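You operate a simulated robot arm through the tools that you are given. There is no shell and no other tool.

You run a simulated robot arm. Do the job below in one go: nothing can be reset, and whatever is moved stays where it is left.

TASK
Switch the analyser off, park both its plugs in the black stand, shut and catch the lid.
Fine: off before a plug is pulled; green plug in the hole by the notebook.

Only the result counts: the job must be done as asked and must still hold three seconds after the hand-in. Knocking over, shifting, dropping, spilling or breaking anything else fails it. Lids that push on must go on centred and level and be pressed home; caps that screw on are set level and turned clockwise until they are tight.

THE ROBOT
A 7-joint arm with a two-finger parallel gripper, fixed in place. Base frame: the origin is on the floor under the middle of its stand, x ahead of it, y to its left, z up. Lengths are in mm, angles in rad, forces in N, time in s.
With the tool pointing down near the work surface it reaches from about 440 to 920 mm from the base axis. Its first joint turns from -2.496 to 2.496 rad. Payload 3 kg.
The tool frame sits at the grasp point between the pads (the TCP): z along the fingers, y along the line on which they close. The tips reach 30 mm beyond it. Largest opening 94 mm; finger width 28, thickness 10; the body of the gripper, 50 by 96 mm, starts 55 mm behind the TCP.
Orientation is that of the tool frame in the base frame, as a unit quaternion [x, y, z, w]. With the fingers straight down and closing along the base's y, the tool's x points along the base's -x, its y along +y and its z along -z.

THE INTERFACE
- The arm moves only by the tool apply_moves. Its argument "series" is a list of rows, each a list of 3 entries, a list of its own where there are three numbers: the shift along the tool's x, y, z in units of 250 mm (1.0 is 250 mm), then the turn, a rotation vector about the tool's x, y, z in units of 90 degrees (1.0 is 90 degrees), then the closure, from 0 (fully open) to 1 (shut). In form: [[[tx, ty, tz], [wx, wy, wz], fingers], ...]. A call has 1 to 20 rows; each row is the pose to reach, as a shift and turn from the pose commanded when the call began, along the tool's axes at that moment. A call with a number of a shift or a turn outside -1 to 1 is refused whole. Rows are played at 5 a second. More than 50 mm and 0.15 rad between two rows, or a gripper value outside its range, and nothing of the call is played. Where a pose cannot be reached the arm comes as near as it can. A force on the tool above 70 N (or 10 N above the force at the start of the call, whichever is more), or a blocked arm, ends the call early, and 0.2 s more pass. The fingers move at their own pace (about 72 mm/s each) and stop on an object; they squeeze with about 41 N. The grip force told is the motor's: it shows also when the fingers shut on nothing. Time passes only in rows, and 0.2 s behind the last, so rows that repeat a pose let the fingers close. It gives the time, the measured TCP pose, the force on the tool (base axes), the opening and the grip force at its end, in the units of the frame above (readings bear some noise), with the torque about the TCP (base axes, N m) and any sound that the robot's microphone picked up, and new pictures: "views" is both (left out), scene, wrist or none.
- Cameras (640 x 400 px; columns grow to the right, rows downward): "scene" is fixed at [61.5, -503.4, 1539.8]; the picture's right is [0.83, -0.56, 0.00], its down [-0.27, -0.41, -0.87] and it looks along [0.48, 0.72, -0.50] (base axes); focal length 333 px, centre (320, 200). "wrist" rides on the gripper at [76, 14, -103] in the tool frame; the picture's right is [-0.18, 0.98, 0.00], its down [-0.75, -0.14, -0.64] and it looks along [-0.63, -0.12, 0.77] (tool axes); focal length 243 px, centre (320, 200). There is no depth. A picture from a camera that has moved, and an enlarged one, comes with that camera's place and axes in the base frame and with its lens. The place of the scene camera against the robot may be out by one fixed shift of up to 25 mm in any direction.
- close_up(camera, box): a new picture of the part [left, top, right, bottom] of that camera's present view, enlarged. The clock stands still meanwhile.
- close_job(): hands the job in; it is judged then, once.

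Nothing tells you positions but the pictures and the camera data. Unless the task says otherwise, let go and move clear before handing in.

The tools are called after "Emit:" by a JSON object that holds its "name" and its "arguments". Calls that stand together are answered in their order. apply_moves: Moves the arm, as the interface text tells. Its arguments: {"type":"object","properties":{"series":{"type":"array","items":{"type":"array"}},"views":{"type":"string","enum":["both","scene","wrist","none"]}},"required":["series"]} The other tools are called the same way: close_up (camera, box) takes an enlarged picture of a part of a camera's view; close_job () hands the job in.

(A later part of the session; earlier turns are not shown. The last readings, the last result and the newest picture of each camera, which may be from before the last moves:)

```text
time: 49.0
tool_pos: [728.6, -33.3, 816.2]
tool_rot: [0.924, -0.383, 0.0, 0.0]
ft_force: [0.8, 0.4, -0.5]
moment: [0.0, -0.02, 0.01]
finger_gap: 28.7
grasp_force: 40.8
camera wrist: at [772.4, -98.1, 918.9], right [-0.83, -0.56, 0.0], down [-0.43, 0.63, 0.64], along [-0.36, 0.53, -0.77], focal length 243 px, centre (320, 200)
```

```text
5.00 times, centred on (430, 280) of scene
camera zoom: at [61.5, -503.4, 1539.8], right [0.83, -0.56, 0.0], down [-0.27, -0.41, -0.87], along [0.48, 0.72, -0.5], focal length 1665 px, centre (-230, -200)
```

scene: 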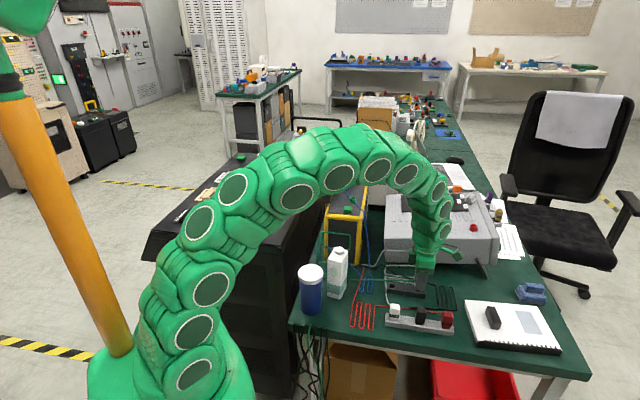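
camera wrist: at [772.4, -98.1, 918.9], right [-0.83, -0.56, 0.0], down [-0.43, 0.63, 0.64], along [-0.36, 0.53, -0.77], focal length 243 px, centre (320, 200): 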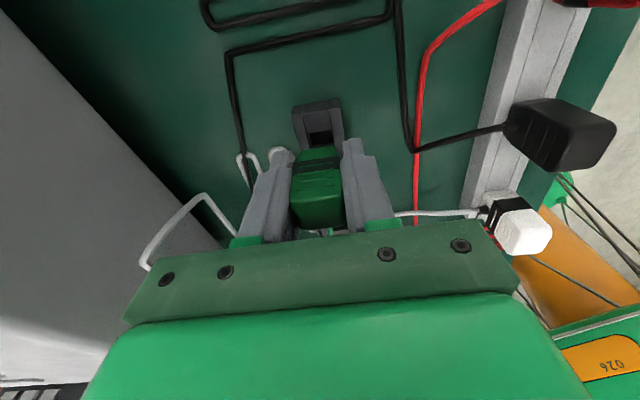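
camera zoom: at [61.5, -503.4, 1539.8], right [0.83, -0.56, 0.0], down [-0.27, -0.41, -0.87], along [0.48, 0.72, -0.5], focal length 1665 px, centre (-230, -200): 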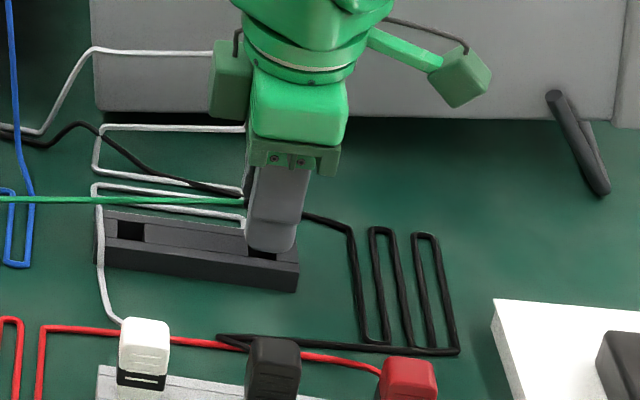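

The pin is lined up over the notebook-side hole. I'll make a 2 mm correction and lower it until it seats.

Emit:
{"name": "apply_moves", "arguments": {"series": [[[0.0072, 0.003, 0.02], [0, 0, 0], 1], [[0.0072, 0.003, 0.05], [0, 0, 0], 1], [[0.0072, 0.003, 0.076], [0, 0, 0], 1], [[0.0072, 0.003, 0.076], [0, 0, 0], 1]], "views": "wrist"}}

Emit:
{"name": "close_up", "arguments": {"camera": "wrist", "box": [250, 90, 390, 210]}}

```text
time: 50.0
tool_pos: [729.9, -34.4, 797.1]
tool_rot: [0.924, -0.383, 0.0, 0.0]
ft_force: [-8.8, -1.6, 19.0]
moment: [-0.01, 0.36, 0.08]
finger_gap: 28.7
grasp_force: 40.8
camera wrist: at [773.8, -99.3, 899.9], right [-0.83, -0.56, 0.0], down [-0.43, 0.63, 0.64], along [-0.36, 0.53, -0.77], focal length 243 px, centre (320, 200)
```

wrist: 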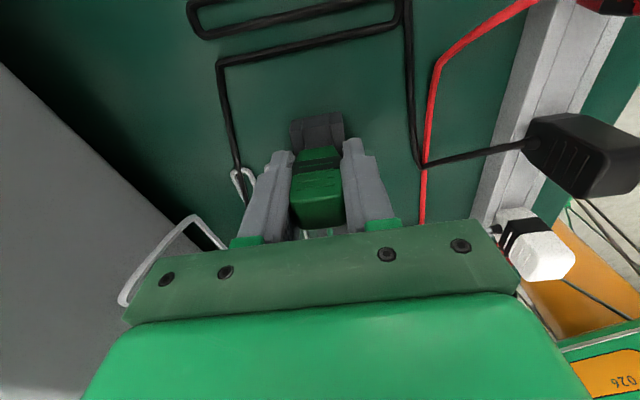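

```text
3.33 times, centred on (320, 150) of wrist
camera zoom: at [773.8, -99.3, 899.9], right [-0.83, -0.56, 0.0], down [-0.43, 0.63, 0.64], along [-0.36, 0.53, -0.77], focal length 809 px, centre (320, 367)
```

zoom: 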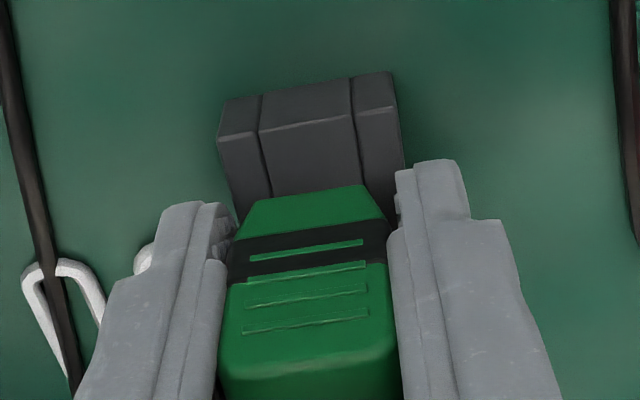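

Contact at TCP z≈797 with about 19 N upward and a small side load. I'll ease the sideways offset about 1 mm and see whether it settles lower.

Emit:
{"name": "apply_moves", "arguments": {"series": [[[-0.003, 0.004, 0], [0, 0, 0], 1], [[-0.005, 0.005, 0.0], [0, 0, 0], 1], [[-0.005, 0.005, 0.004], [0, 0, 0], 1], [[-0.005, 0.005, 0.004], [0, 0, 0], 1]], "views": "none"}}

```text
time: 51.0
tool_pos: [728.0, -35.8, 796.8]
tool_rot: [0.923, -0.384, 0.002, 0.0]
ft_force: [2.3, 5.7, 48.5]
moment: [0.08, 0.56, -0.03]
finger_gap: 29.0
grasp_force: 41.1
```

It's hard down now (48 N for 1 mm more) with hardly any side load, so the plug is seated. I'll take the pressure off, release it and check.

Emit:
{"name": "apply_moves", "arguments": {"series": [[[0, 0, -0.008], [0, 0, 0], 1], [[0, 0, -0.008], [0, 0, 0], 0.65], [[0, 0, -0.008], [0, 0, 0], 0.55], [[0, 0, -0.008], [0, 0, 0], 0.55]], "views": "wrist"}}

Emit:
{"name": "close_up", "arguments": {"camera": "wrist", "box": [250, 90, 390, 210]}}

```text
time: 52.0
tool_pos: [727.8, -33.7, 798.1]
tool_rot: [0.924, -0.383, -0.001, -0.001]
ft_force: [1.2, 0.9, -0.5]
moment: [-0.04, -0.01, 0.01]
finger_gap: 42.4
grasp_force: 1.1
camera wrist: at [771.9, -98.5, 898.7], right [-0.83, -0.56, 0.0], down [-0.43, 0.63, 0.64], along [-0.36, 0.53, -0.77], focal length 243 px, centre (320, 200)
```

wrist: 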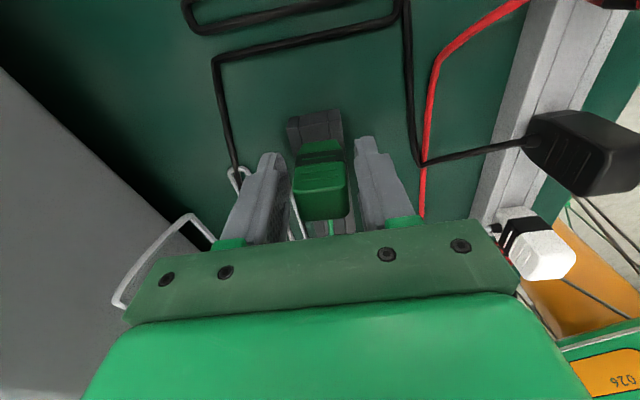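

```text
3.33 times, centred on (320, 150) of wrist
camera zoom: at [771.9, -98.5, 898.7], right [-0.83, -0.56, 0.0], down [-0.43, 0.63, 0.64], along [-0.36, 0.53, -0.77], focal length 809 px, centre (320, 367)
```

zoom: 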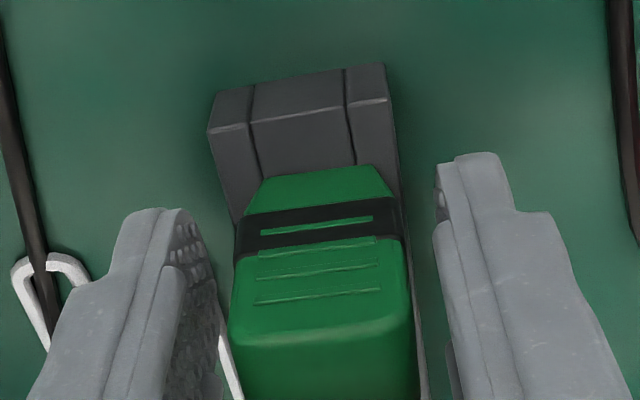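

The plug settled a little further when released. I'll rise straight up and check it's upright and fully in the notebook-side hole.

Emit:
{"name": "apply_moves", "arguments": {"series": [[[0, 0, -0.04], [0, 0, 0], 0.55], [[0, 0, -0.12], [0, 0, 0], 0.5], [[0, 0, -0.24], [0, 0, 0], 0.5], [[0, 0, -0.4], [0, 0, 0], 0.5], [[0, 0, -0.4], [0, 0, 0], 0.5]], "views": "both"}}

Emit:
{"name": "close_up", "arguments": {"camera": "wrist", "box": [250, 40, 390, 160]}}

Emit:
{"name": "close_up", "arguments": {"camera": "scene", "box": [380, 250, 480, 320]}}

```text
time: 53.2
tool_pos: [728.5, -34.8, 897.9]
tool_rot: [0.924, -0.383, 0.0, 0.0]
ft_force: [-0.1, 0.6, -0.2]
moment: [0.04, 0.03, -0.03]
finger_gap: 46.9
grasp_force: 0.0
camera wrist: at [771.7, -98.9, 999.7], right [-0.83, -0.56, 0.0], down [-0.43, 0.63, 0.64], along [-0.36, 0.53, -0.77], focal length 243 px, centre (320, 200)
```

scene: 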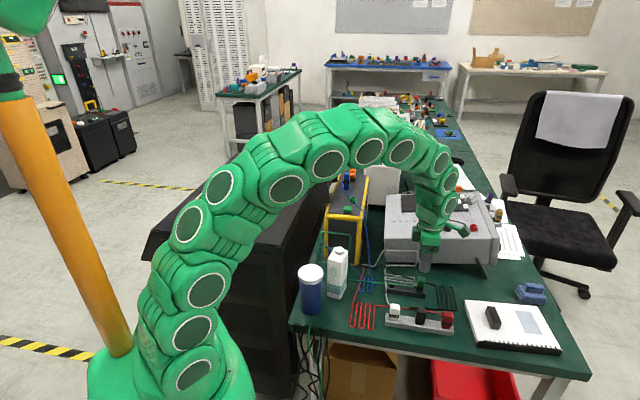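
wrist: 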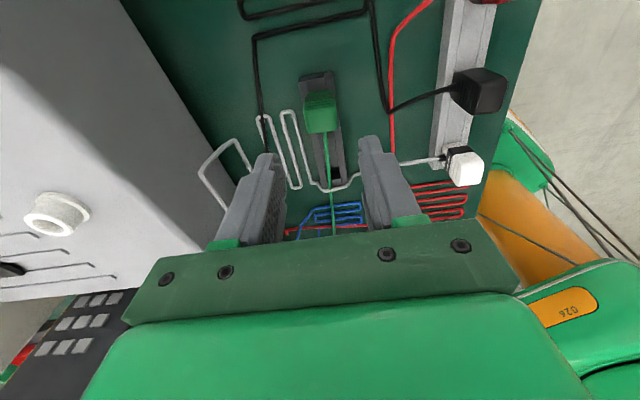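

```text
3.33 times, centred on (320, 100) of wrist
camera zoom: at [771.7, -98.9, 999.7], right [-0.83, -0.56, 0.0], down [-0.43, 0.63, 0.64], along [-0.36, 0.53, -0.77], focal length 809 px, centre (320, 533)
```

zoom: 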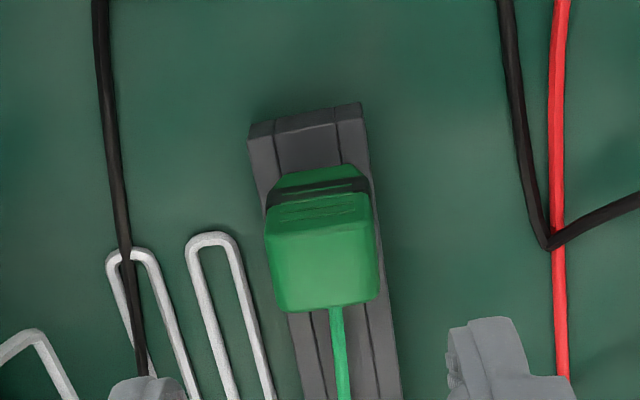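

```text
5.71 times, centred on (430, 285) of scene
camera zoom: at [61.5, -503.4, 1539.8], right [0.83, -0.56, 0.0], down [-0.27, -0.41, -0.87], along [0.48, 0.72, -0.5], focal length 1903 px, centre (-309, -286)
```

zoom: 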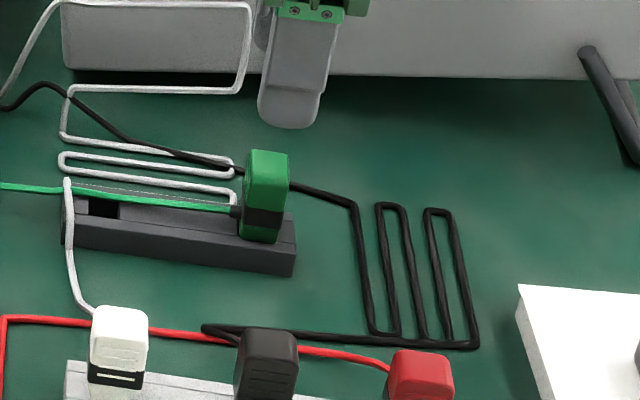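

The green plug stands upright in the notebook-side hole and the stand hasn't moved. Now for the blue plug: up and back over to the analyser.

Emit:
{"name": "apply_moves", "arguments": {"series": [[[0, 0, -0.15], [0, 0, 0], 0.5], [[-0.03, -0.03, -0.3], [0, 0, 0], 0.5], [[-0.1, -0.1, -0.45], [0, 0, 0], 0.5], [[-0.19, -0.19, -0.58], [0, 0, 0], 0.5], [[-0.29, -0.29, -0.68], [0, 0, 0], 0.5], [[-0.4, -0.4, -0.73], [0, 0, 0], 0.5], [[-0.5374, -0.5374, -0.73], [0, 0, 0], 0.5]], "views": "none"}}

Emit:
{"name": "apply_moves", "arguments": {"series": [[[-0.13, -0.13, 0], [0, 0, 0], 0.5], [[-0.26, -0.26, 0], [0, 0, 0], 0.5], [[-0.39, -0.39, 0], [0, 0, 0], 0.5], [[-0.46, -0.48, 0], [0, 0, 0], 0.5], [[-0.5374, -0.5424, 0], [0, 0, 0], 0.5], [[-0.5374, -0.5424, 0], [0, 0, 0], 0.5]], "views": "wrist"}}

Emit:
{"name": "close_up", "arguments": {"camera": "wrist", "box": [240, 60, 400, 220]}}

```text
time: 54.8
tool_pos: [728.4, 155.3, 1084.2]
tool_rot: [0.923, -0.384, 0.001, -0.001]
ft_force: [0.4, 0.1, 0.2]
moment: [-0.03, -0.01, -0.01]
finger_gap: 47.1
grasp_force: 0.1
```

```text
time: 56.2
tool_pos: [729.8, 345.8, 1080.1]
tool_rot: [0.924, -0.383, 0.0, 0.0]
ft_force: [0.2, 0.7, -0.2]
moment: [0.04, 0.03, 0.01]
finger_gap: 46.8
grasp_force: 0.1
camera wrist: at [773.6, 282.5, 1181.4], right [-0.83, -0.56, 0.0], down [-0.43, 0.63, 0.64], along [-0.36, 0.53, -0.77], focal length 243 px, centre (320, 200)
```

wrist: 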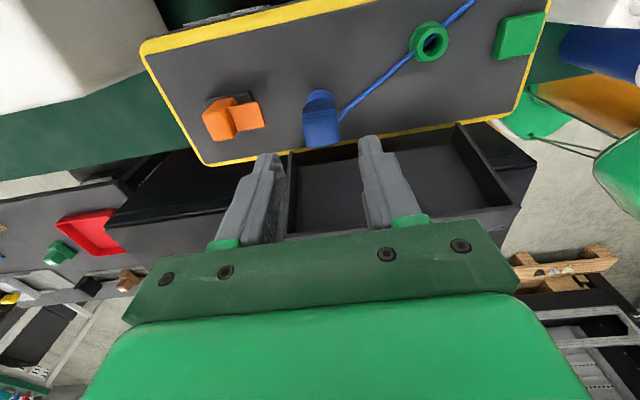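

```text
2.50 times, centred on (320, 140) of wrist
camera zoom: at [773.6, 282.5, 1181.4], right [-0.83, -0.56, 0.0], down [-0.43, 0.63, 0.64], along [-0.36, 0.53, -0.77], focal length 606 px, centre (320, 350)
```

zoom: 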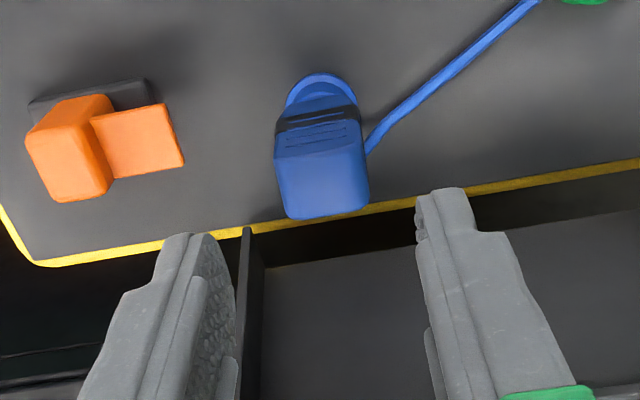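

The blue plug is right below and centred. I'll lower the fingers around it and look before closing.

Emit:
{"name": "apply_moves", "arguments": {"series": [[[0, 0, 0.1], [0, 0, 0], 0.5], [[0, 0, 0.2], [0, 0, 0], 0.5], [[0, 0, 0.28], [0, 0, 0], 0.5], [[0, 0, 0.332], [0, 0, 0], 0.5], [[0, 0, 0.332], [0, 0, 0], 0.5]], "views": "wrist"}}

Emit:
{"name": "close_up", "arguments": {"camera": "wrist", "box": [240, 100, 400, 230]}}

```text
time: 57.4
tool_pos: [730.4, 344.9, 997.7]
tool_rot: [0.924, -0.384, 0.001, 0.0]
ft_force: [0.9, -0.3, -0.2]
moment: [-0.01, 0.02, 0.02]
finger_gap: 46.9
grasp_force: 0.2
camera wrist: at [774.0, 281.1, 1100.0], right [-0.83, -0.56, 0.0], down [-0.43, 0.63, 0.64], along [-0.36, 0.53, -0.77], focal length 243 px, centre (320, 200)
```

wrist: 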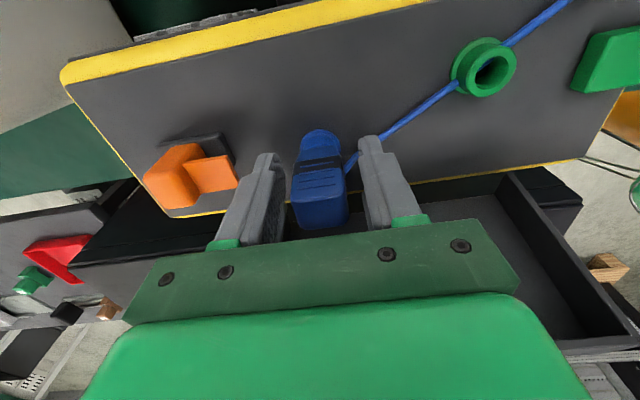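

```text
3.08 times, centred on (320, 165) of wrist
camera zoom: at [774.0, 281.1, 1100.0], right [-0.83, -0.56, 0.0], down [-0.43, 0.63, 0.64], along [-0.36, 0.53, -0.77], focal length 746 px, centre (320, 308)
```

zoom: 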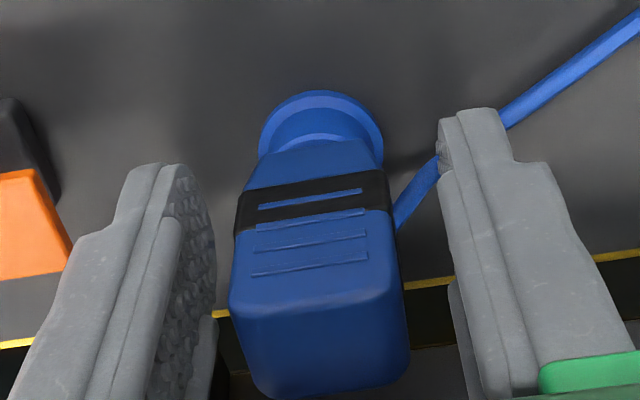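

The blue plug is between the fingers. I'll close and then pull it straight up.

Emit:
{"name": "apply_moves", "arguments": {"series": [[[0, 0.004, 0], [0, 0, 0], 0.6], [[0, 0.004, 0], [0, 0, 0], 0.8], [[0, 0.004, 0], [0, 0, 0], 1], [[0, 0.004, 0], [0, 0, 0], 1]], "views": "none"}}

Emit:
{"name": "apply_moves", "arguments": {"series": [[[0, 0, -0.02], [0, 0, 0], 1], [[0, 0, -0.04], [0, 0, 0], 1], [[0, 0, -0.08], [0, 0, 0], 1], [[0, 0, -0.14], [0, 0, 0], 1], [[0, 0, -0.22], [0, 0, 0], 1], [[0, 0, -0.33], [0, 0, 0], 1], [[0, 0, -0.33], [0, 0, 0], 1]], "views": "wrist"}}

Emit:
{"name": "close_up", "arguments": {"camera": "wrist", "box": [240, 60, 400, 230]}}

```text
time: 58.4
tool_pos: [729.3, 345.1, 999.9]
tool_rot: [0.924, -0.383, 0.0, 0.0]
ft_force: [0.3, -0.2, 0.6]
moment: [-0.01, 0.02, -0.01]
finger_gap: 28.9
grasp_force: 41.4
```

```text
time: 60.0
tool_pos: [729.0, 343.5, 1082.1]
tool_rot: [0.924, -0.384, 0.001, 0.0]
ft_force: [-1.1, 0.4, 0.0]
moment: [-0.02, 0.0, -0.01]
finger_gap: 28.6
grasp_force: 41.1
camera wrist: at [772.8, 280.1, 1184.9], right [-0.83, -0.56, 0.0], down [-0.43, 0.63, 0.64], along [-0.36, 0.53, -0.77], focal length 243 px, centre (320, 200)
```

wrist: 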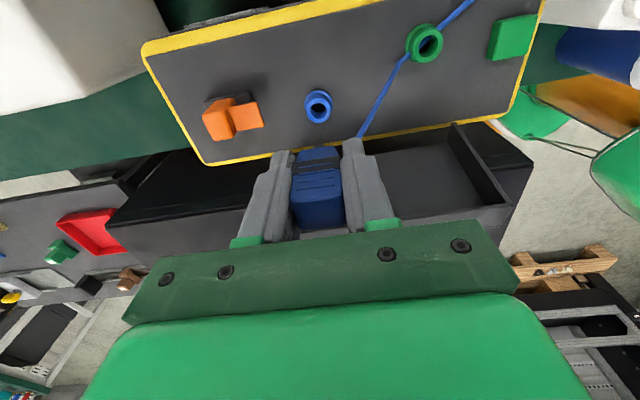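

```text
2.35 times, centred on (320, 145) of wrist
camera zoom: at [772.8, 280.1, 1184.9], right [-0.83, -0.56, 0.0], down [-0.43, 0.63, 0.64], along [-0.36, 0.53, -0.77], focal length 571 px, centre (320, 329)
```

zoom: 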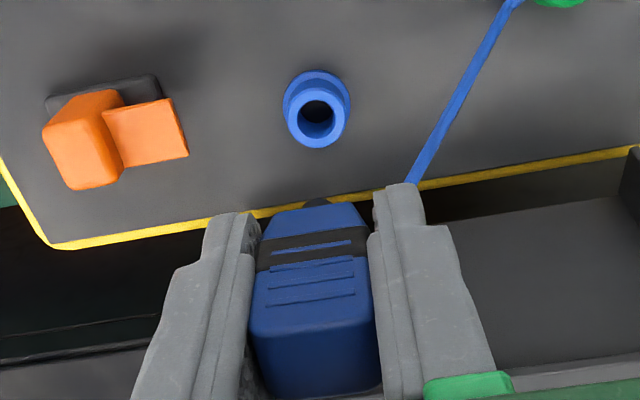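

The blue plug is out cleanly. I'll carry it high over toward the stand's other hole.

Emit:
{"name": "apply_moves", "arguments": {"series": [[[0.05, 0.1, 0], [0, 0, 0], 1], [[0.1, 0.2, 0], [0, 0, 0], 1], [[0.15, 0.3, 0], [0, 0, 0], 1], [[0.2, 0.4, 0], [0, 0, 0], 1], [[0.25, 0.5, 0], [0, 0, 0], 1], [[0.28, 0.58, 0], [0, 0, 0], 1]], "views": "none"}}

Emit:
{"name": "apply_moves", "arguments": {"series": [[[0.06, 0.1, 0.02], [0, 0, 0], 1], [[0.11, 0.2, 0.06], [0, 0, 0], 1], [[0.16, 0.3, 0.14], [0, 0, 0], 1], [[0.2, 0.4, 0.24], [0, 0, 0], 1], [[0.23, 0.47, 0.36], [0, 0, 0], 1], [[0.246, 0.502, 0.5], [0, 0, 0], 1], [[0.246, 0.502, 0.65], [0, 0, 0], 1], [[0.246, 0.502, 0.76], [0, 0, 0], 1], [[0.246, 0.502, 0.76], [0, 0, 0], 1]], "views": "both"}}

Emit:
{"name": "close_up", "arguments": {"camera": "wrist", "box": [250, 0, 410, 130]}}

```text
time: 61.4
tool_pos: [676.0, 193.3, 1082.0]
tool_rot: [0.923, -0.384, 0.001, 0.001]
ft_force: [0.3, 0.4, -0.2]
moment: [0.02, -0.03, 0.01]
finger_gap: 28.9
grasp_force: 41.0
```

```text
time: 63.4
tool_pos: [628.0, 61.1, 891.1]
tool_rot: [0.923, -0.384, 0.0, 0.0]
ft_force: [0.1, 0.1, -1.0]
moment: [-0.02, -0.01, -0.01]
finger_gap: 28.9
grasp_force: 41.0
camera wrist: at [672.4, -3.6, 992.0], right [-0.83, -0.56, 0.0], down [-0.43, 0.63, 0.64], along [-0.36, 0.53, -0.77], focal length 243 px, centre (320, 200)
```

scene: 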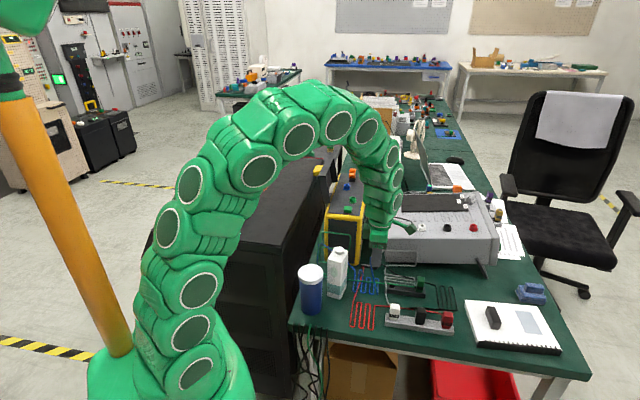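
wrist: 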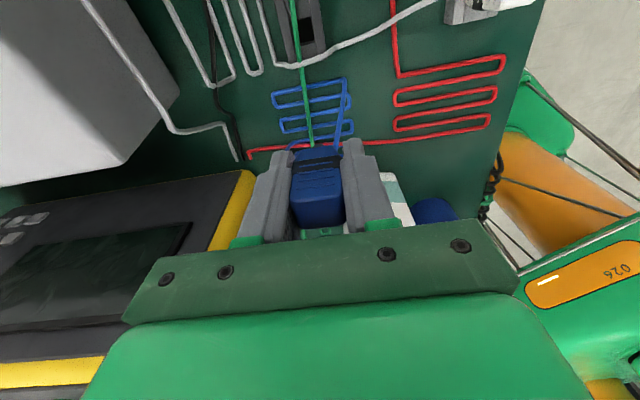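

```text
3.08 times, centred on (330, 65) of wrist
camera zoom: at [672.4, -3.6, 992.0], right [-0.83, -0.56, 0.0], down [-0.43, 0.63, 0.64], along [-0.36, 0.53, -0.77], focal length 746 px, centre (289, 615)
```

zoom: 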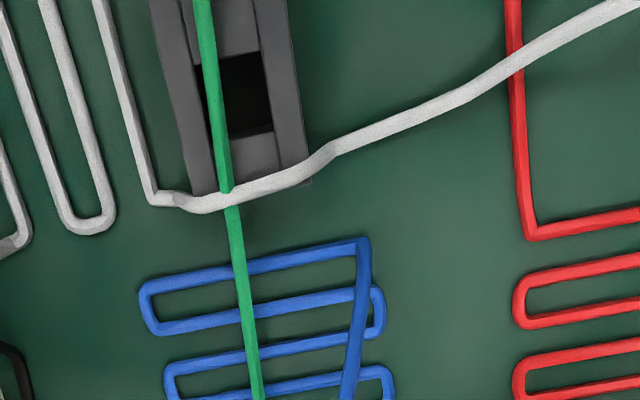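

The other hole is centred near (672, 20.5). Before inserting blue I'll check that the green plug stands straight.

Emit:
{"name": "close_up", "arguments": {"camera": "scene", "box": [380, 265, 440, 305]}}

Emit:
{"name": "close_up", "arguments": {"camera": "scene", "box": [330, 225, 410, 300]}}

```text
10.00 times, centred on (410, 285) of scene
camera zoom: at [61.5, -503.4, 1539.8], right [0.83, -0.56, 0.0], down [-0.27, -0.41, -0.87], along [0.48, 0.72, -0.5], focal length 3330 px, centre (-580, -650)
```

zoom: 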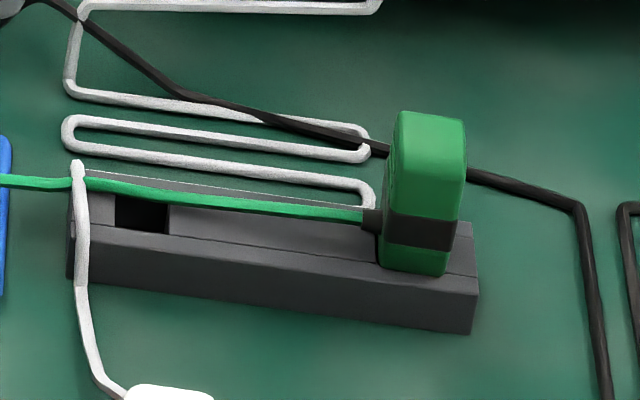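

```text
5.33 times, centred on (370, 262) of scene
camera zoom: at [61.5, -503.4, 1539.8], right [0.83, -0.56, 0.0], down [-0.27, -0.41, -0.87], along [0.48, 0.72, -0.5], focal length 1776 px, centre (53, -133)
```

zoom: 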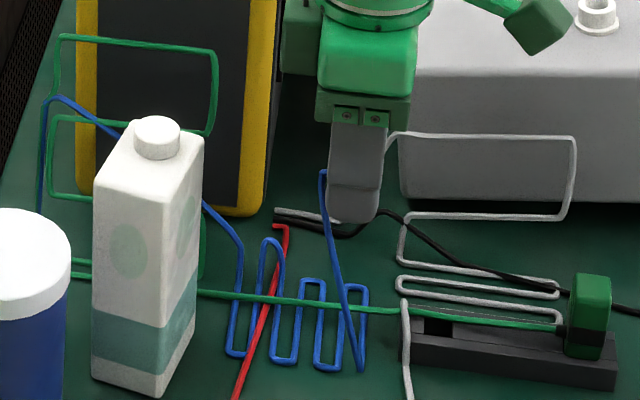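

The green plug sits flush and upright on the stand. Now I'll bring the blue plug over the carton-side hole and lower it to just above.

Emit:
{"name": "apply_moves", "arguments": {"series": [[[0.12, -0.006, 0], [0, 0, 0], 1], [[0.2393, -0.0114, 0], [0, 0, 0], 1], [[0.2393, -0.0114, 0.12], [0, 0, 0], 1], [[0.2393, -0.0114, 0.22], [0, 0, 0], 1], [[0.2393, -0.0114, 0.29], [0, 0, 0], 1], [[0.2393, -0.0114, 0.29], [0, 0, 0], 1]], "views": "wrist"}}

Emit:
{"name": "close_up", "arguments": {"camera": "wrist", "box": [250, 80, 390, 200]}}

Emit:
{"name": "close_up", "arguments": {"camera": "scene", "box": [370, 245, 440, 305]}}

```text
time: 64.8
tool_pos: [673.2, 20.5, 818.0]
tool_rot: [0.924, -0.383, 0.0, 0.0]
ft_force: [-0.1, 0.1, -0.1]
moment: [0.02, 0.02, -0.01]
finger_gap: 28.8
grasp_force: 41.3
camera wrist: at [717.8, -44.2, 919.1], right [-0.83, -0.56, 0.0], down [-0.43, 0.63, 0.64], along [-0.36, 0.53, -0.77], focal length 243 px, centre (320, 200)
```

wrist: 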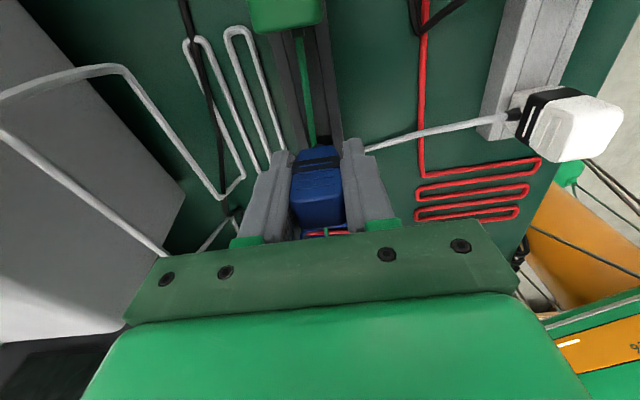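

```text
3.33 times, centred on (320, 140) of wrist
camera zoom: at [717.8, -44.2, 919.1], right [-0.83, -0.56, 0.0], down [-0.43, 0.63, 0.64], along [-0.36, 0.53, -0.77], focal length 809 px, centre (320, 400)
```

zoom: 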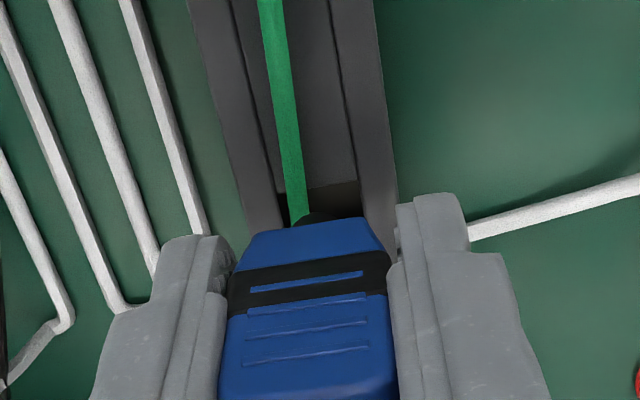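

```text
6.67 times, centred on (405, 275) of scene
camera zoom: at [61.5, -503.4, 1539.8], right [0.83, -0.56, 0.0], down [-0.27, -0.41, -0.87], along [0.48, 0.72, -0.5], focal length 2220 px, centre (-247, -300)
```

zoom: 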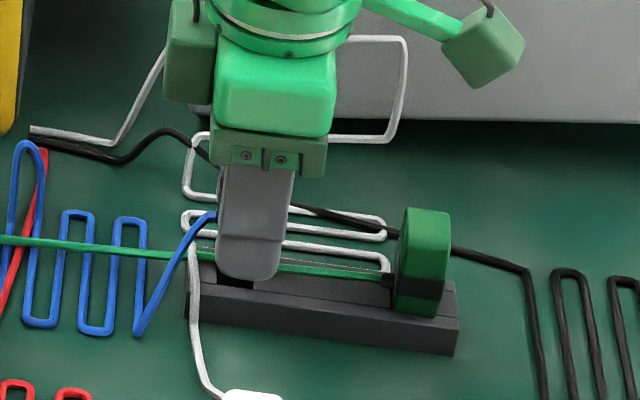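

The pin is centred over the carton-side hole. I'll lower it until it seats, watching the force.

Emit:
{"name": "apply_moves", "arguments": {"series": [[[-0.003, 0, 0.024], [0, 0, 0], 1], [[-0.003, 0, 0.048], [0, 0, 0], 1], [[-0.003, 0, 0.072], [0, 0, 0], 1], [[-0.003, 0, 0.072], [0, 0, 0], 1]], "views": "wrist"}}

Emit:
{"name": "close_up", "arguments": {"camera": "wrist", "box": [250, 80, 390, 200]}}

```text
time: 65.8
tool_pos: [672.3, 19.9, 799.7]
tool_rot: [0.923, -0.384, 0.0, 0.0]
ft_force: [-1.2, 1.7, 0.1]
moment: [0.05, 0.08, -0.03]
finger_gap: 28.6
grasp_force: 40.3
camera wrist: at [717.5, -43.3, 901.4], right [-0.83, -0.56, 0.0], down [-0.43, 0.63, 0.64], along [-0.36, 0.53, -0.77], focal length 243 px, centre (320, 200)
```

wrist: 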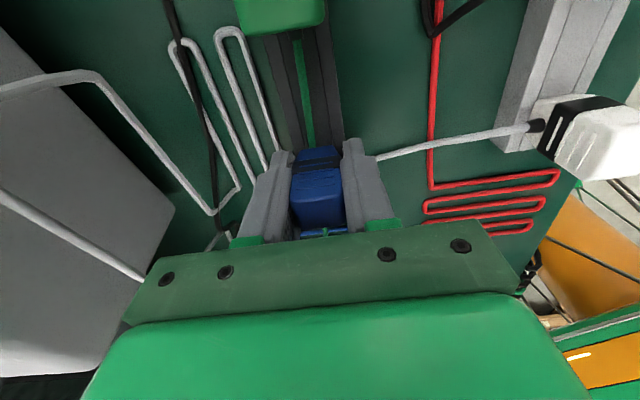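

```text
3.33 times, centred on (320, 140) of wrist
camera zoom: at [717.5, -43.3, 901.4], right [-0.83, -0.56, 0.0], down [-0.43, 0.63, 0.64], along [-0.36, 0.53, -0.77], focal length 809 px, centre (320, 400)
```

zoom: 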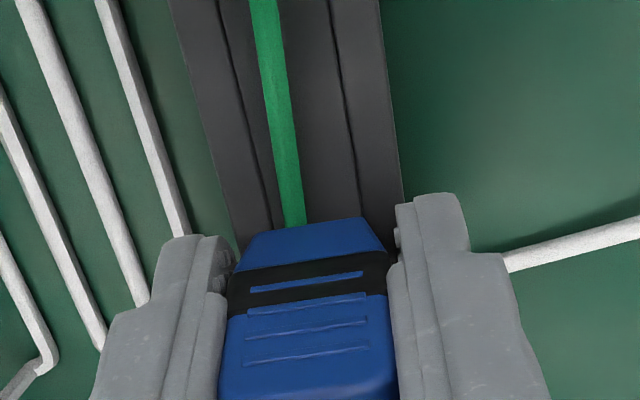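

No contact yet. I'll go on down in small steps.

Emit:
{"name": "apply_moves", "arguments": {"series": [[[0, 0, 0.006], [0, 0, 0], 1], [[0, 0, 0.012], [0, 0, 0], 1], [[0, 0, 0.016], [0, 0, 0], 1]], "views": "none"}}

```text
time: 66.8
tool_pos: [673.8, 21.1, 798.5]
tool_rot: [0.924, -0.383, 0.0, -0.001]
ft_force: [-9.1, -0.1, 13.6]
moment: [-0.06, 0.49, 0.03]
finger_gap: 28.7
grasp_force: 40.4
stopped in row 3: the force on the tool passed its limit at 72 N (the readings are from after the stop); the commanded pose is now the measured one
```

It's hard down at the same height as the green plug was. I'll ease off a millimetre and release gently.

Emit:
{"name": "apply_moves", "arguments": {"series": [[[0, 0, -0.004], [0, 0, 0], 1], [[0, 0, -0.004], [0, 0, 0], 0.68], [[0, 0, -0.004], [0, 0, 0], 0.6], [[0, 0, -0.004], [0, 0, 0], 0.55], [[0, 0, -0.004], [0, 0, 0], 0.55]], "views": "wrist"}}

Emit:
{"name": "close_up", "arguments": {"camera": "wrist", "box": [250, 80, 390, 200]}}

```text
time: 68.0
tool_pos: [674.8, 19.7, 798.3]
tool_rot: [0.924, -0.383, 0.001, 0.0]
ft_force: [0.2, -1.1, -0.4]
moment: [-0.02, -0.02, 0.02]
finger_gap: 42.3
grasp_force: 0.0
camera wrist: at [717.8, -43.8, 900.3], right [-0.83, -0.56, 0.0], down [-0.43, 0.63, 0.64], along [-0.36, 0.53, -0.77], focal length 243 px, centre (320, 200)
```

wrist: 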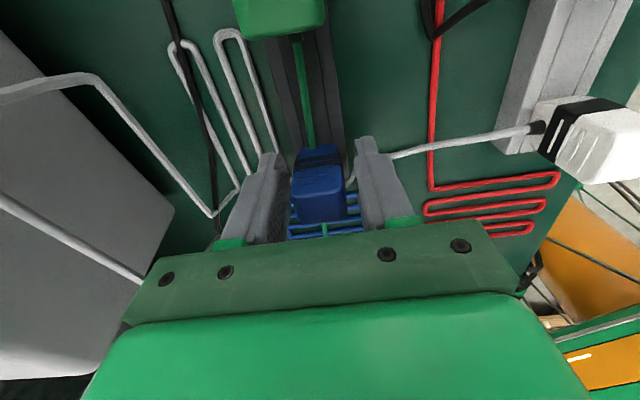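

```text
3.33 times, centred on (320, 140) of wrist
camera zoom: at [717.8, -43.8, 900.3], right [-0.83, -0.56, 0.0], down [-0.43, 0.63, 0.64], along [-0.36, 0.53, -0.77], focal length 809 px, centre (320, 400)
```

zoom: 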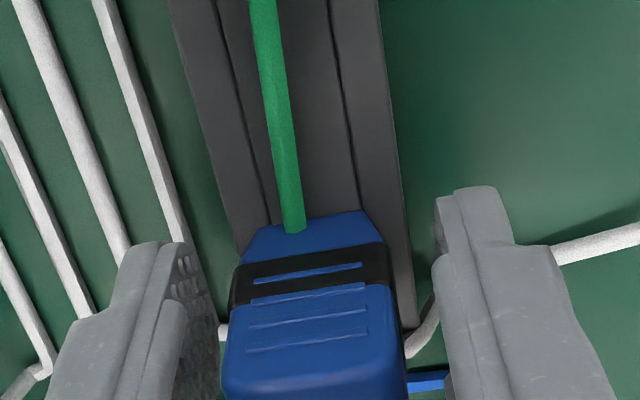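

The blue plug stayed put when released. I'll rise clear and inspect both plugs in the stand.

Emit:
{"name": "apply_moves", "arguments": {"series": [[[0, 0, -0.04], [0, 0, 0], 0.55], [[0, 0, -0.12], [0, 0, 0], 0.5], [[0, 0, -0.24], [0, 0, 0], 0.5], [[0, 0, -0.4], [0, 0, 0], 0.5], [[0.12, 0, -0.5], [0, 0, 0], 0.5], [[0.24, 0, -0.6], [0, 0, 0], 0.5], [[0.24, 0, -0.6], [0, 0, 0], 0.5]], "views": "both"}}

Emit:
{"name": "close_up", "arguments": {"camera": "wrist", "box": [250, 30, 410, 160]}}

Emit:
{"name": "close_up", "arguments": {"camera": "scene", "box": [375, 255, 440, 305]}}

```text
time: 69.6
tool_pos: [716.3, -21.6, 948.5]
tool_rot: [0.924, -0.383, 0.0, 0.0]
ft_force: [-0.4, -0.2, 0.5]
moment: [0.02, 0.02, 0.01]
finger_gap: 47.0
grasp_force: 0.1
camera wrist: at [760.4, -84.9, 1050.0], right [-0.83, -0.56, 0.0], down [-0.43, 0.63, 0.64], along [-0.36, 0.53, -0.77], focal length 243 px, centre (320, 200)
```

scene: 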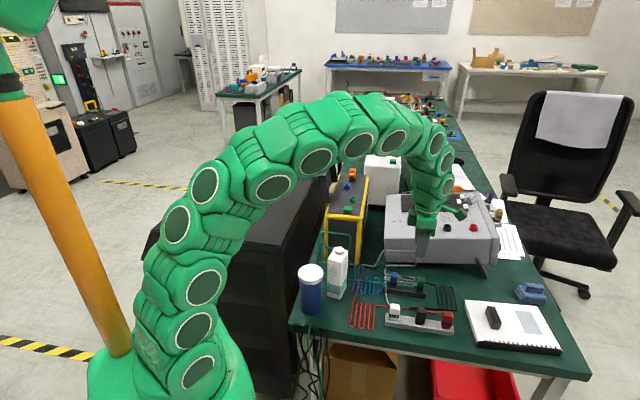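
wrist: 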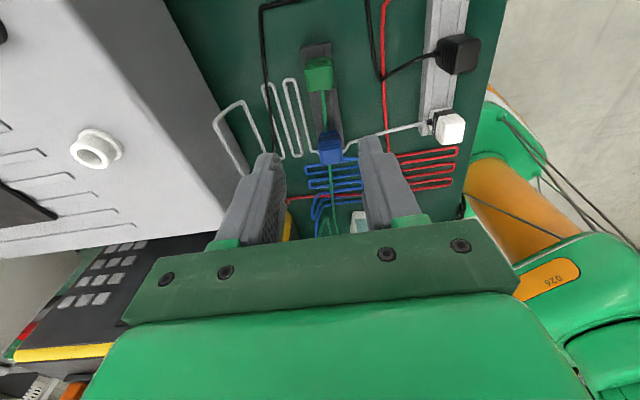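

```text
3.08 times, centred on (330, 95) of wrist
camera zoom: at [760.4, -84.9, 1050.0], right [-0.83, -0.56, 0.0], down [-0.43, 0.63, 0.64], along [-0.36, 0.53, -0.77], focal length 746 px, centre (289, 523)
```

zoom: 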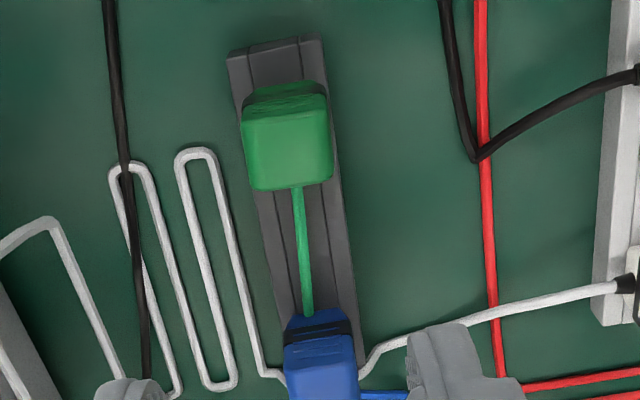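

```text
8.00 times, centred on (408, 280) of scene
camera zoom: at [61.5, -503.4, 1539.8], right [0.83, -0.56, 0.0], down [-0.27, -0.41, -0.87], along [0.48, 0.72, -0.5], focal length 2664 px, centre (-380, -440)
```

zoom: 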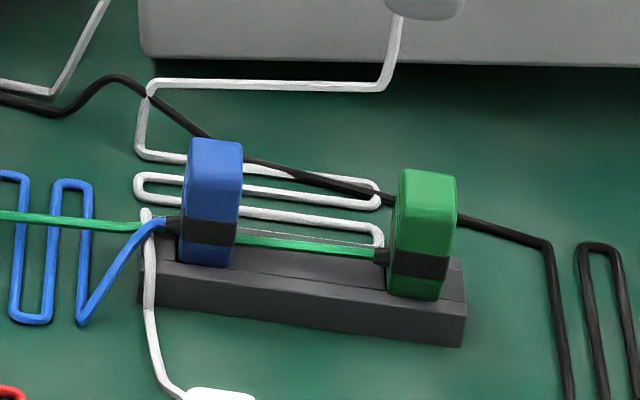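

Both plugs stand in the right holes. To be sure they're fully home, I'll press lightly on top of each with closed fingertips, green first.

Emit:
{"name": "apply_moves", "arguments": {"series": [[[0.0843, 0.011, 0], [0, 0, 0], 1], [[0.0843, 0.011, 0.1], [0, 0, 0], 1], [[0.0843, 0.011, 0.2], [0, 0, 0], 1], [[0.0843, 0.011, 0.3], [0, 0, 0], 1], [[0.0843, 0.011, 0.39], [0, 0, 0], 1], [[0.0843, 0.011, 0.41], [0, 0, 0], 1], [[0.0843, 0.011, 0.41], [0, 0, 0], 1]], "views": "both"}}

Emit:
{"name": "close_up", "arguments": {"camera": "scene", "box": [375, 235, 455, 305]}}

Emit:
{"name": "close_up", "arguments": {"camera": "wrist", "box": [250, 80, 390, 220]}}

```text
time: 71.2
tool_pos: [729.5, -39.1, 845.2]
tool_rot: [0.924, -0.383, -0.001, 0.0]
ft_force: [-0.5, 0.1, -0.5]
moment: [-0.02, 0.01, 0.0]
finger_gap: 0.2
grasp_force: 33.1
camera wrist: at [773.5, -102.2, 948.1], right [-0.83, -0.56, 0.0], down [-0.43, 0.63, 0.64], along [-0.36, 0.53, -0.77], focal length 243 px, centre (320, 200)
```

scene: 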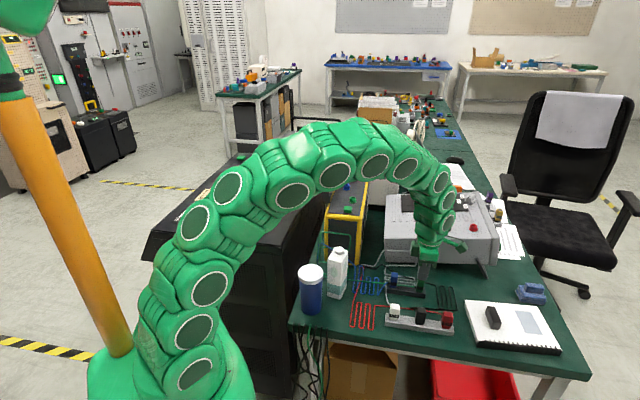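
wrist: 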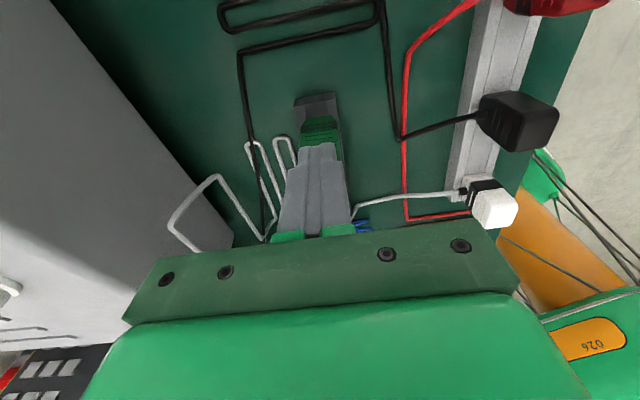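

```text
5.71 times, centred on (415, 270) of scene
camera zoom: at [61.5, -503.4, 1539.8], right [0.83, -0.56, 0.0], down [-0.27, -0.41, -0.87], along [0.48, 0.72, -0.5], focal length 1903 px, centre (-223, -200)
```

zoom: 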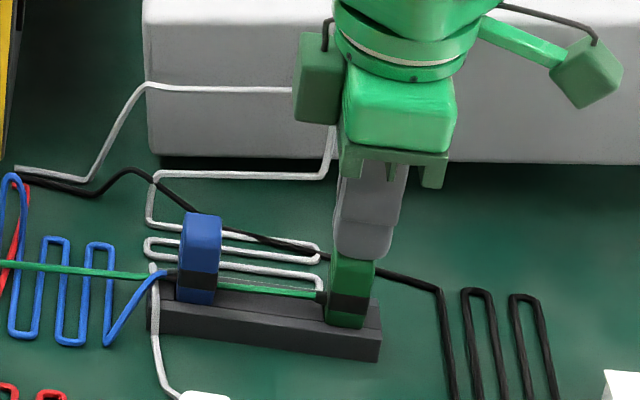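

```text
2.86 times, centred on (320, 150) of wrist
camera zoom: at [773.5, -102.2, 948.1], right [-0.83, -0.56, 0.0], down [-0.43, 0.63, 0.64], along [-0.36, 0.53, -0.77], focal length 693 px, centre (320, 343)
```

zoom: 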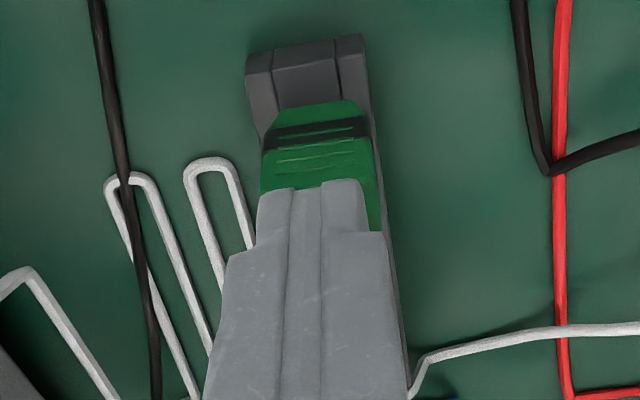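

The fingertips are over the green plug's top. I'll press down gently in small steps.

Emit:
{"name": "apply_moves", "arguments": {"series": [[[0, 0, 0.012], [0, 0, 0], 1], [[0, 0, 0.02], [0, 0, 0], 1], [[0, 0, 0.026], [0, 0, 0], 1]], "views": "none"}}

```text
time: 71.8
tool_pos: [731.3, -37.8, 846.8]
tool_rot: [0.924, -0.382, 0.004, -0.001]
ft_force: [-7.3, -0.4, 27.6]
moment: [0.07, 0.34, 0.04]
finger_gap: 0.0
grasp_force: 33.1
stopped in row 3: the force on the tool passed its limit at 77 N (the readings are from after the stop); the commanded pose is now the measured one
```

It's rock solid straight away, so the green plug is home. I'll lift off and check that nothing moved.

Emit:
{"name": "apply_moves", "arguments": {"series": [[[0, 0, -0.02], [0, 0, 0], 1], [[0, 0, -0.1], [0, 0, 0], 1], [[0, 0, -0.22], [0, 0, 0], 1], [[0, 0, -0.36], [0, 0, 0], 1], [[0, 0, -0.36], [0, 0, 0], 1]], "views": "both"}}

Emit:
{"name": "close_up", "arguments": {"camera": "scene", "box": [375, 255, 440, 305]}}

Emit:
{"name": "close_up", "arguments": {"camera": "wrist", "box": [250, 30, 410, 160]}}

```text
time: 73.0
tool_pos: [729.7, -37.8, 935.0]
tool_rot: [0.924, -0.384, 0.004, -0.002]
ft_force: [0.8, -0.1, 0.0]
moment: [0.02, 0.0, 0.0]
finger_gap: 0.1
grasp_force: 32.7
camera wrist: at [773.8, -101.6, 1036.8], right [-0.83, -0.56, -0.01], down [-0.44, 0.63, 0.64], along [-0.36, 0.53, -0.77], focal length 243 px, centre (320, 200)
```

scene: 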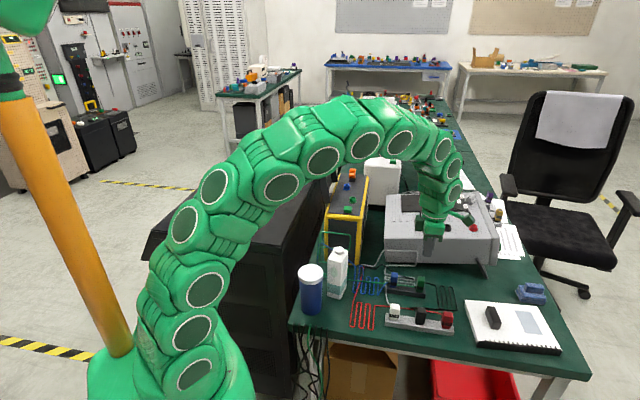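
wrist: 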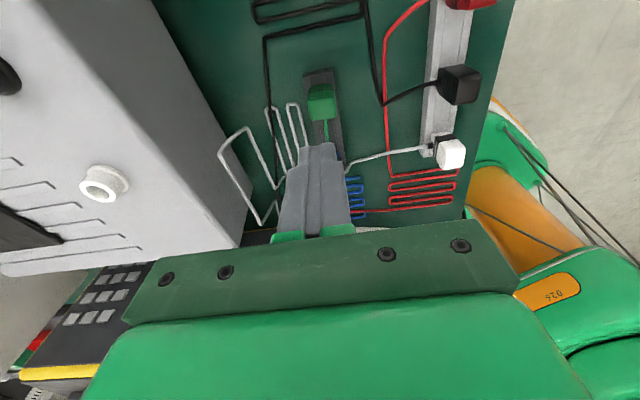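

```text
8.00 times, centred on (408, 280) of scene
camera zoom: at [61.5, -503.4, 1539.8], right [0.83, -0.56, 0.0], down [-0.27, -0.41, -0.87], along [0.48, 0.72, -0.5], focal length 2664 px, centre (-380, -440)
```

zoom: 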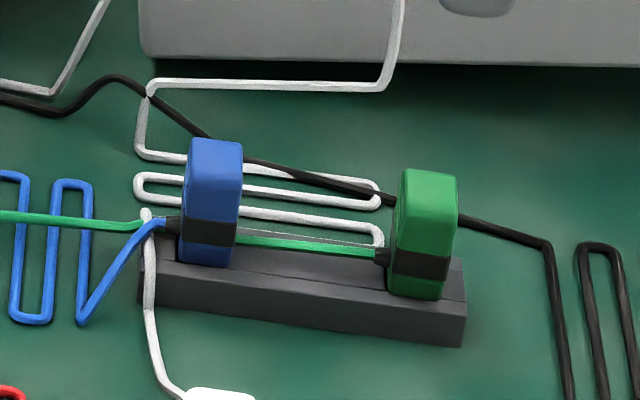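

```text
3.08 times, centred on (330, 95) of wrist
camera zoom: at [773.8, -101.6, 1036.8], right [-0.83, -0.56, -0.01], down [-0.44, 0.63, 0.64], along [-0.36, 0.53, -0.77], focal length 746 px, centre (289, 523)
```

zoom: 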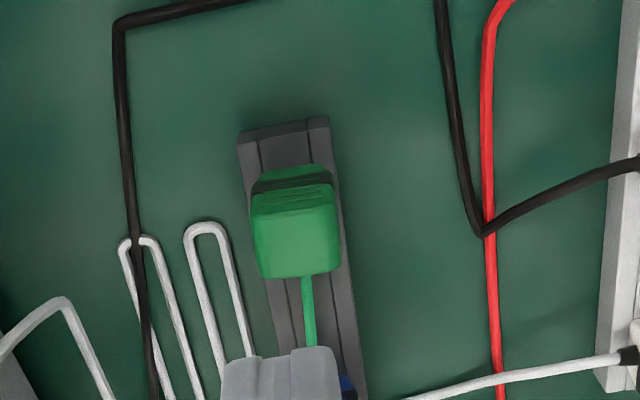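

Nothing has moved, and both plugs are parked at the same height. Next is the lid; I'll rise and go above its yellow handle to measure it.

Emit:
{"name": "apply_moves", "arguments": {"series": [[[0, 0, -0.18], [0, 0, 0], 0.5], [[0, 0, -0.36], [0, 0, 0], 0.3], [[0, 0, -0.54], [0, 0, 0], 0.1], [[0, 0, -0.72], [0, 0, 0], 0], [[-0.13, -0.08, -0.76], [0, 0, 0], 0], [[-0.28, -0.17, -0.76], [0, 0, 0], 0], [[-0.43, -0.26, -0.76], [0, 0, 0], 0], [[-0.58, -0.35, -0.76], [0, 0, 0], 0], [[-0.737, -0.45, -0.76], [0, 0, 0], 0]], "views": "none"}}

Emit:
{"name": "apply_moves", "arguments": {"series": [[[-0.15, -0.09, 0], [0, 0, 0], 0], [[-0.3, -0.18, 0], [0, 0, 0], 0], [[-0.45, -0.27, 0], [0, 0, 0], 0], [[-0.6, -0.36, 0], [0, 0, 0], 0], [[-0.65, -0.44, 0], [0, 0, 0], 0], [[-0.65, -0.44, 0], [0, 0, 0], 0]], "views": "both"}}

Emit:
{"name": "close_up", "arguments": {"camera": "wrist", "box": [200, 80, 440, 240]}}

```text
time: 75.0
tool_pos: [679.0, 170.8, 1124.0]
tool_rot: [0.924, -0.383, 0.003, -0.001]
ft_force: [0.3, 0.1, -0.1]
moment: [-0.04, 0.05, -0.02]
finger_gap: 94.1
grasp_force: 0.0
```

```text
time: 76.5
tool_pos: [641.6, 365.2, 1122.3]
tool_rot: [0.923, -0.384, 0.004, -0.001]
ft_force: [0.5, 0.1, -0.4]
moment: [0.0, -0.02, 0.01]
finger_gap: 94.1
grasp_force: 0.1
camera wrist: at [685.4, 301.1, 1225.5], right [-0.83, -0.56, -0.01], down [-0.44, 0.63, 0.64], along [-0.36, 0.53, -0.77], focal length 243 px, centre (320, 200)
```

scene: 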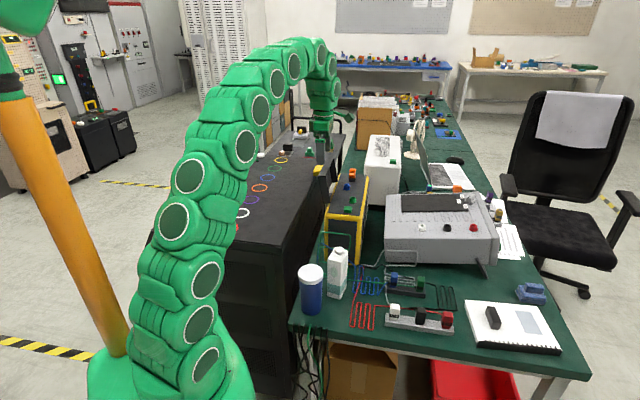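
wrist: 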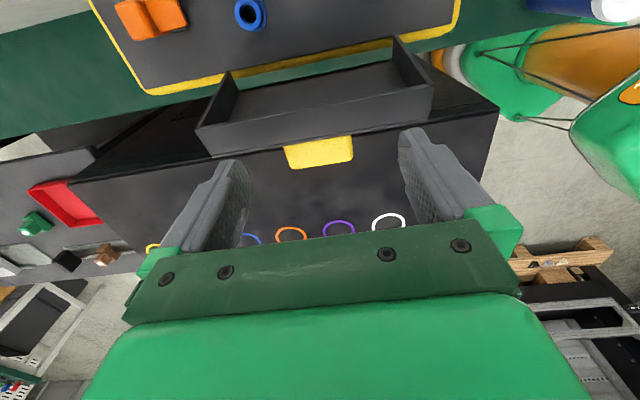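

```text
2.50 times, centred on (320, 160) of wrist
camera zoom: at [685.4, 301.1, 1225.5], right [-0.83, -0.56, -0.01], down [-0.44, 0.63, 0.64], along [-0.36, 0.53, -0.77], focal length 606 px, centre (320, 300)
```

zoom: 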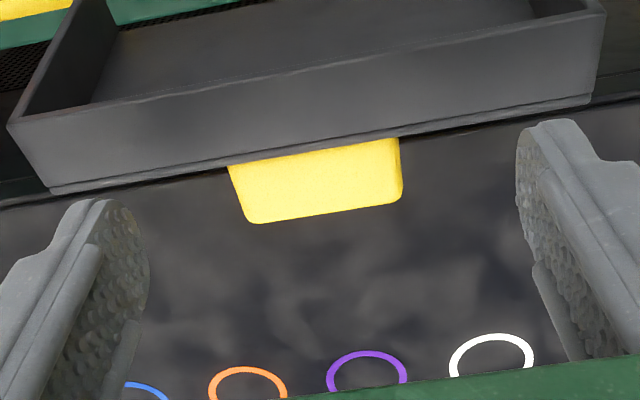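

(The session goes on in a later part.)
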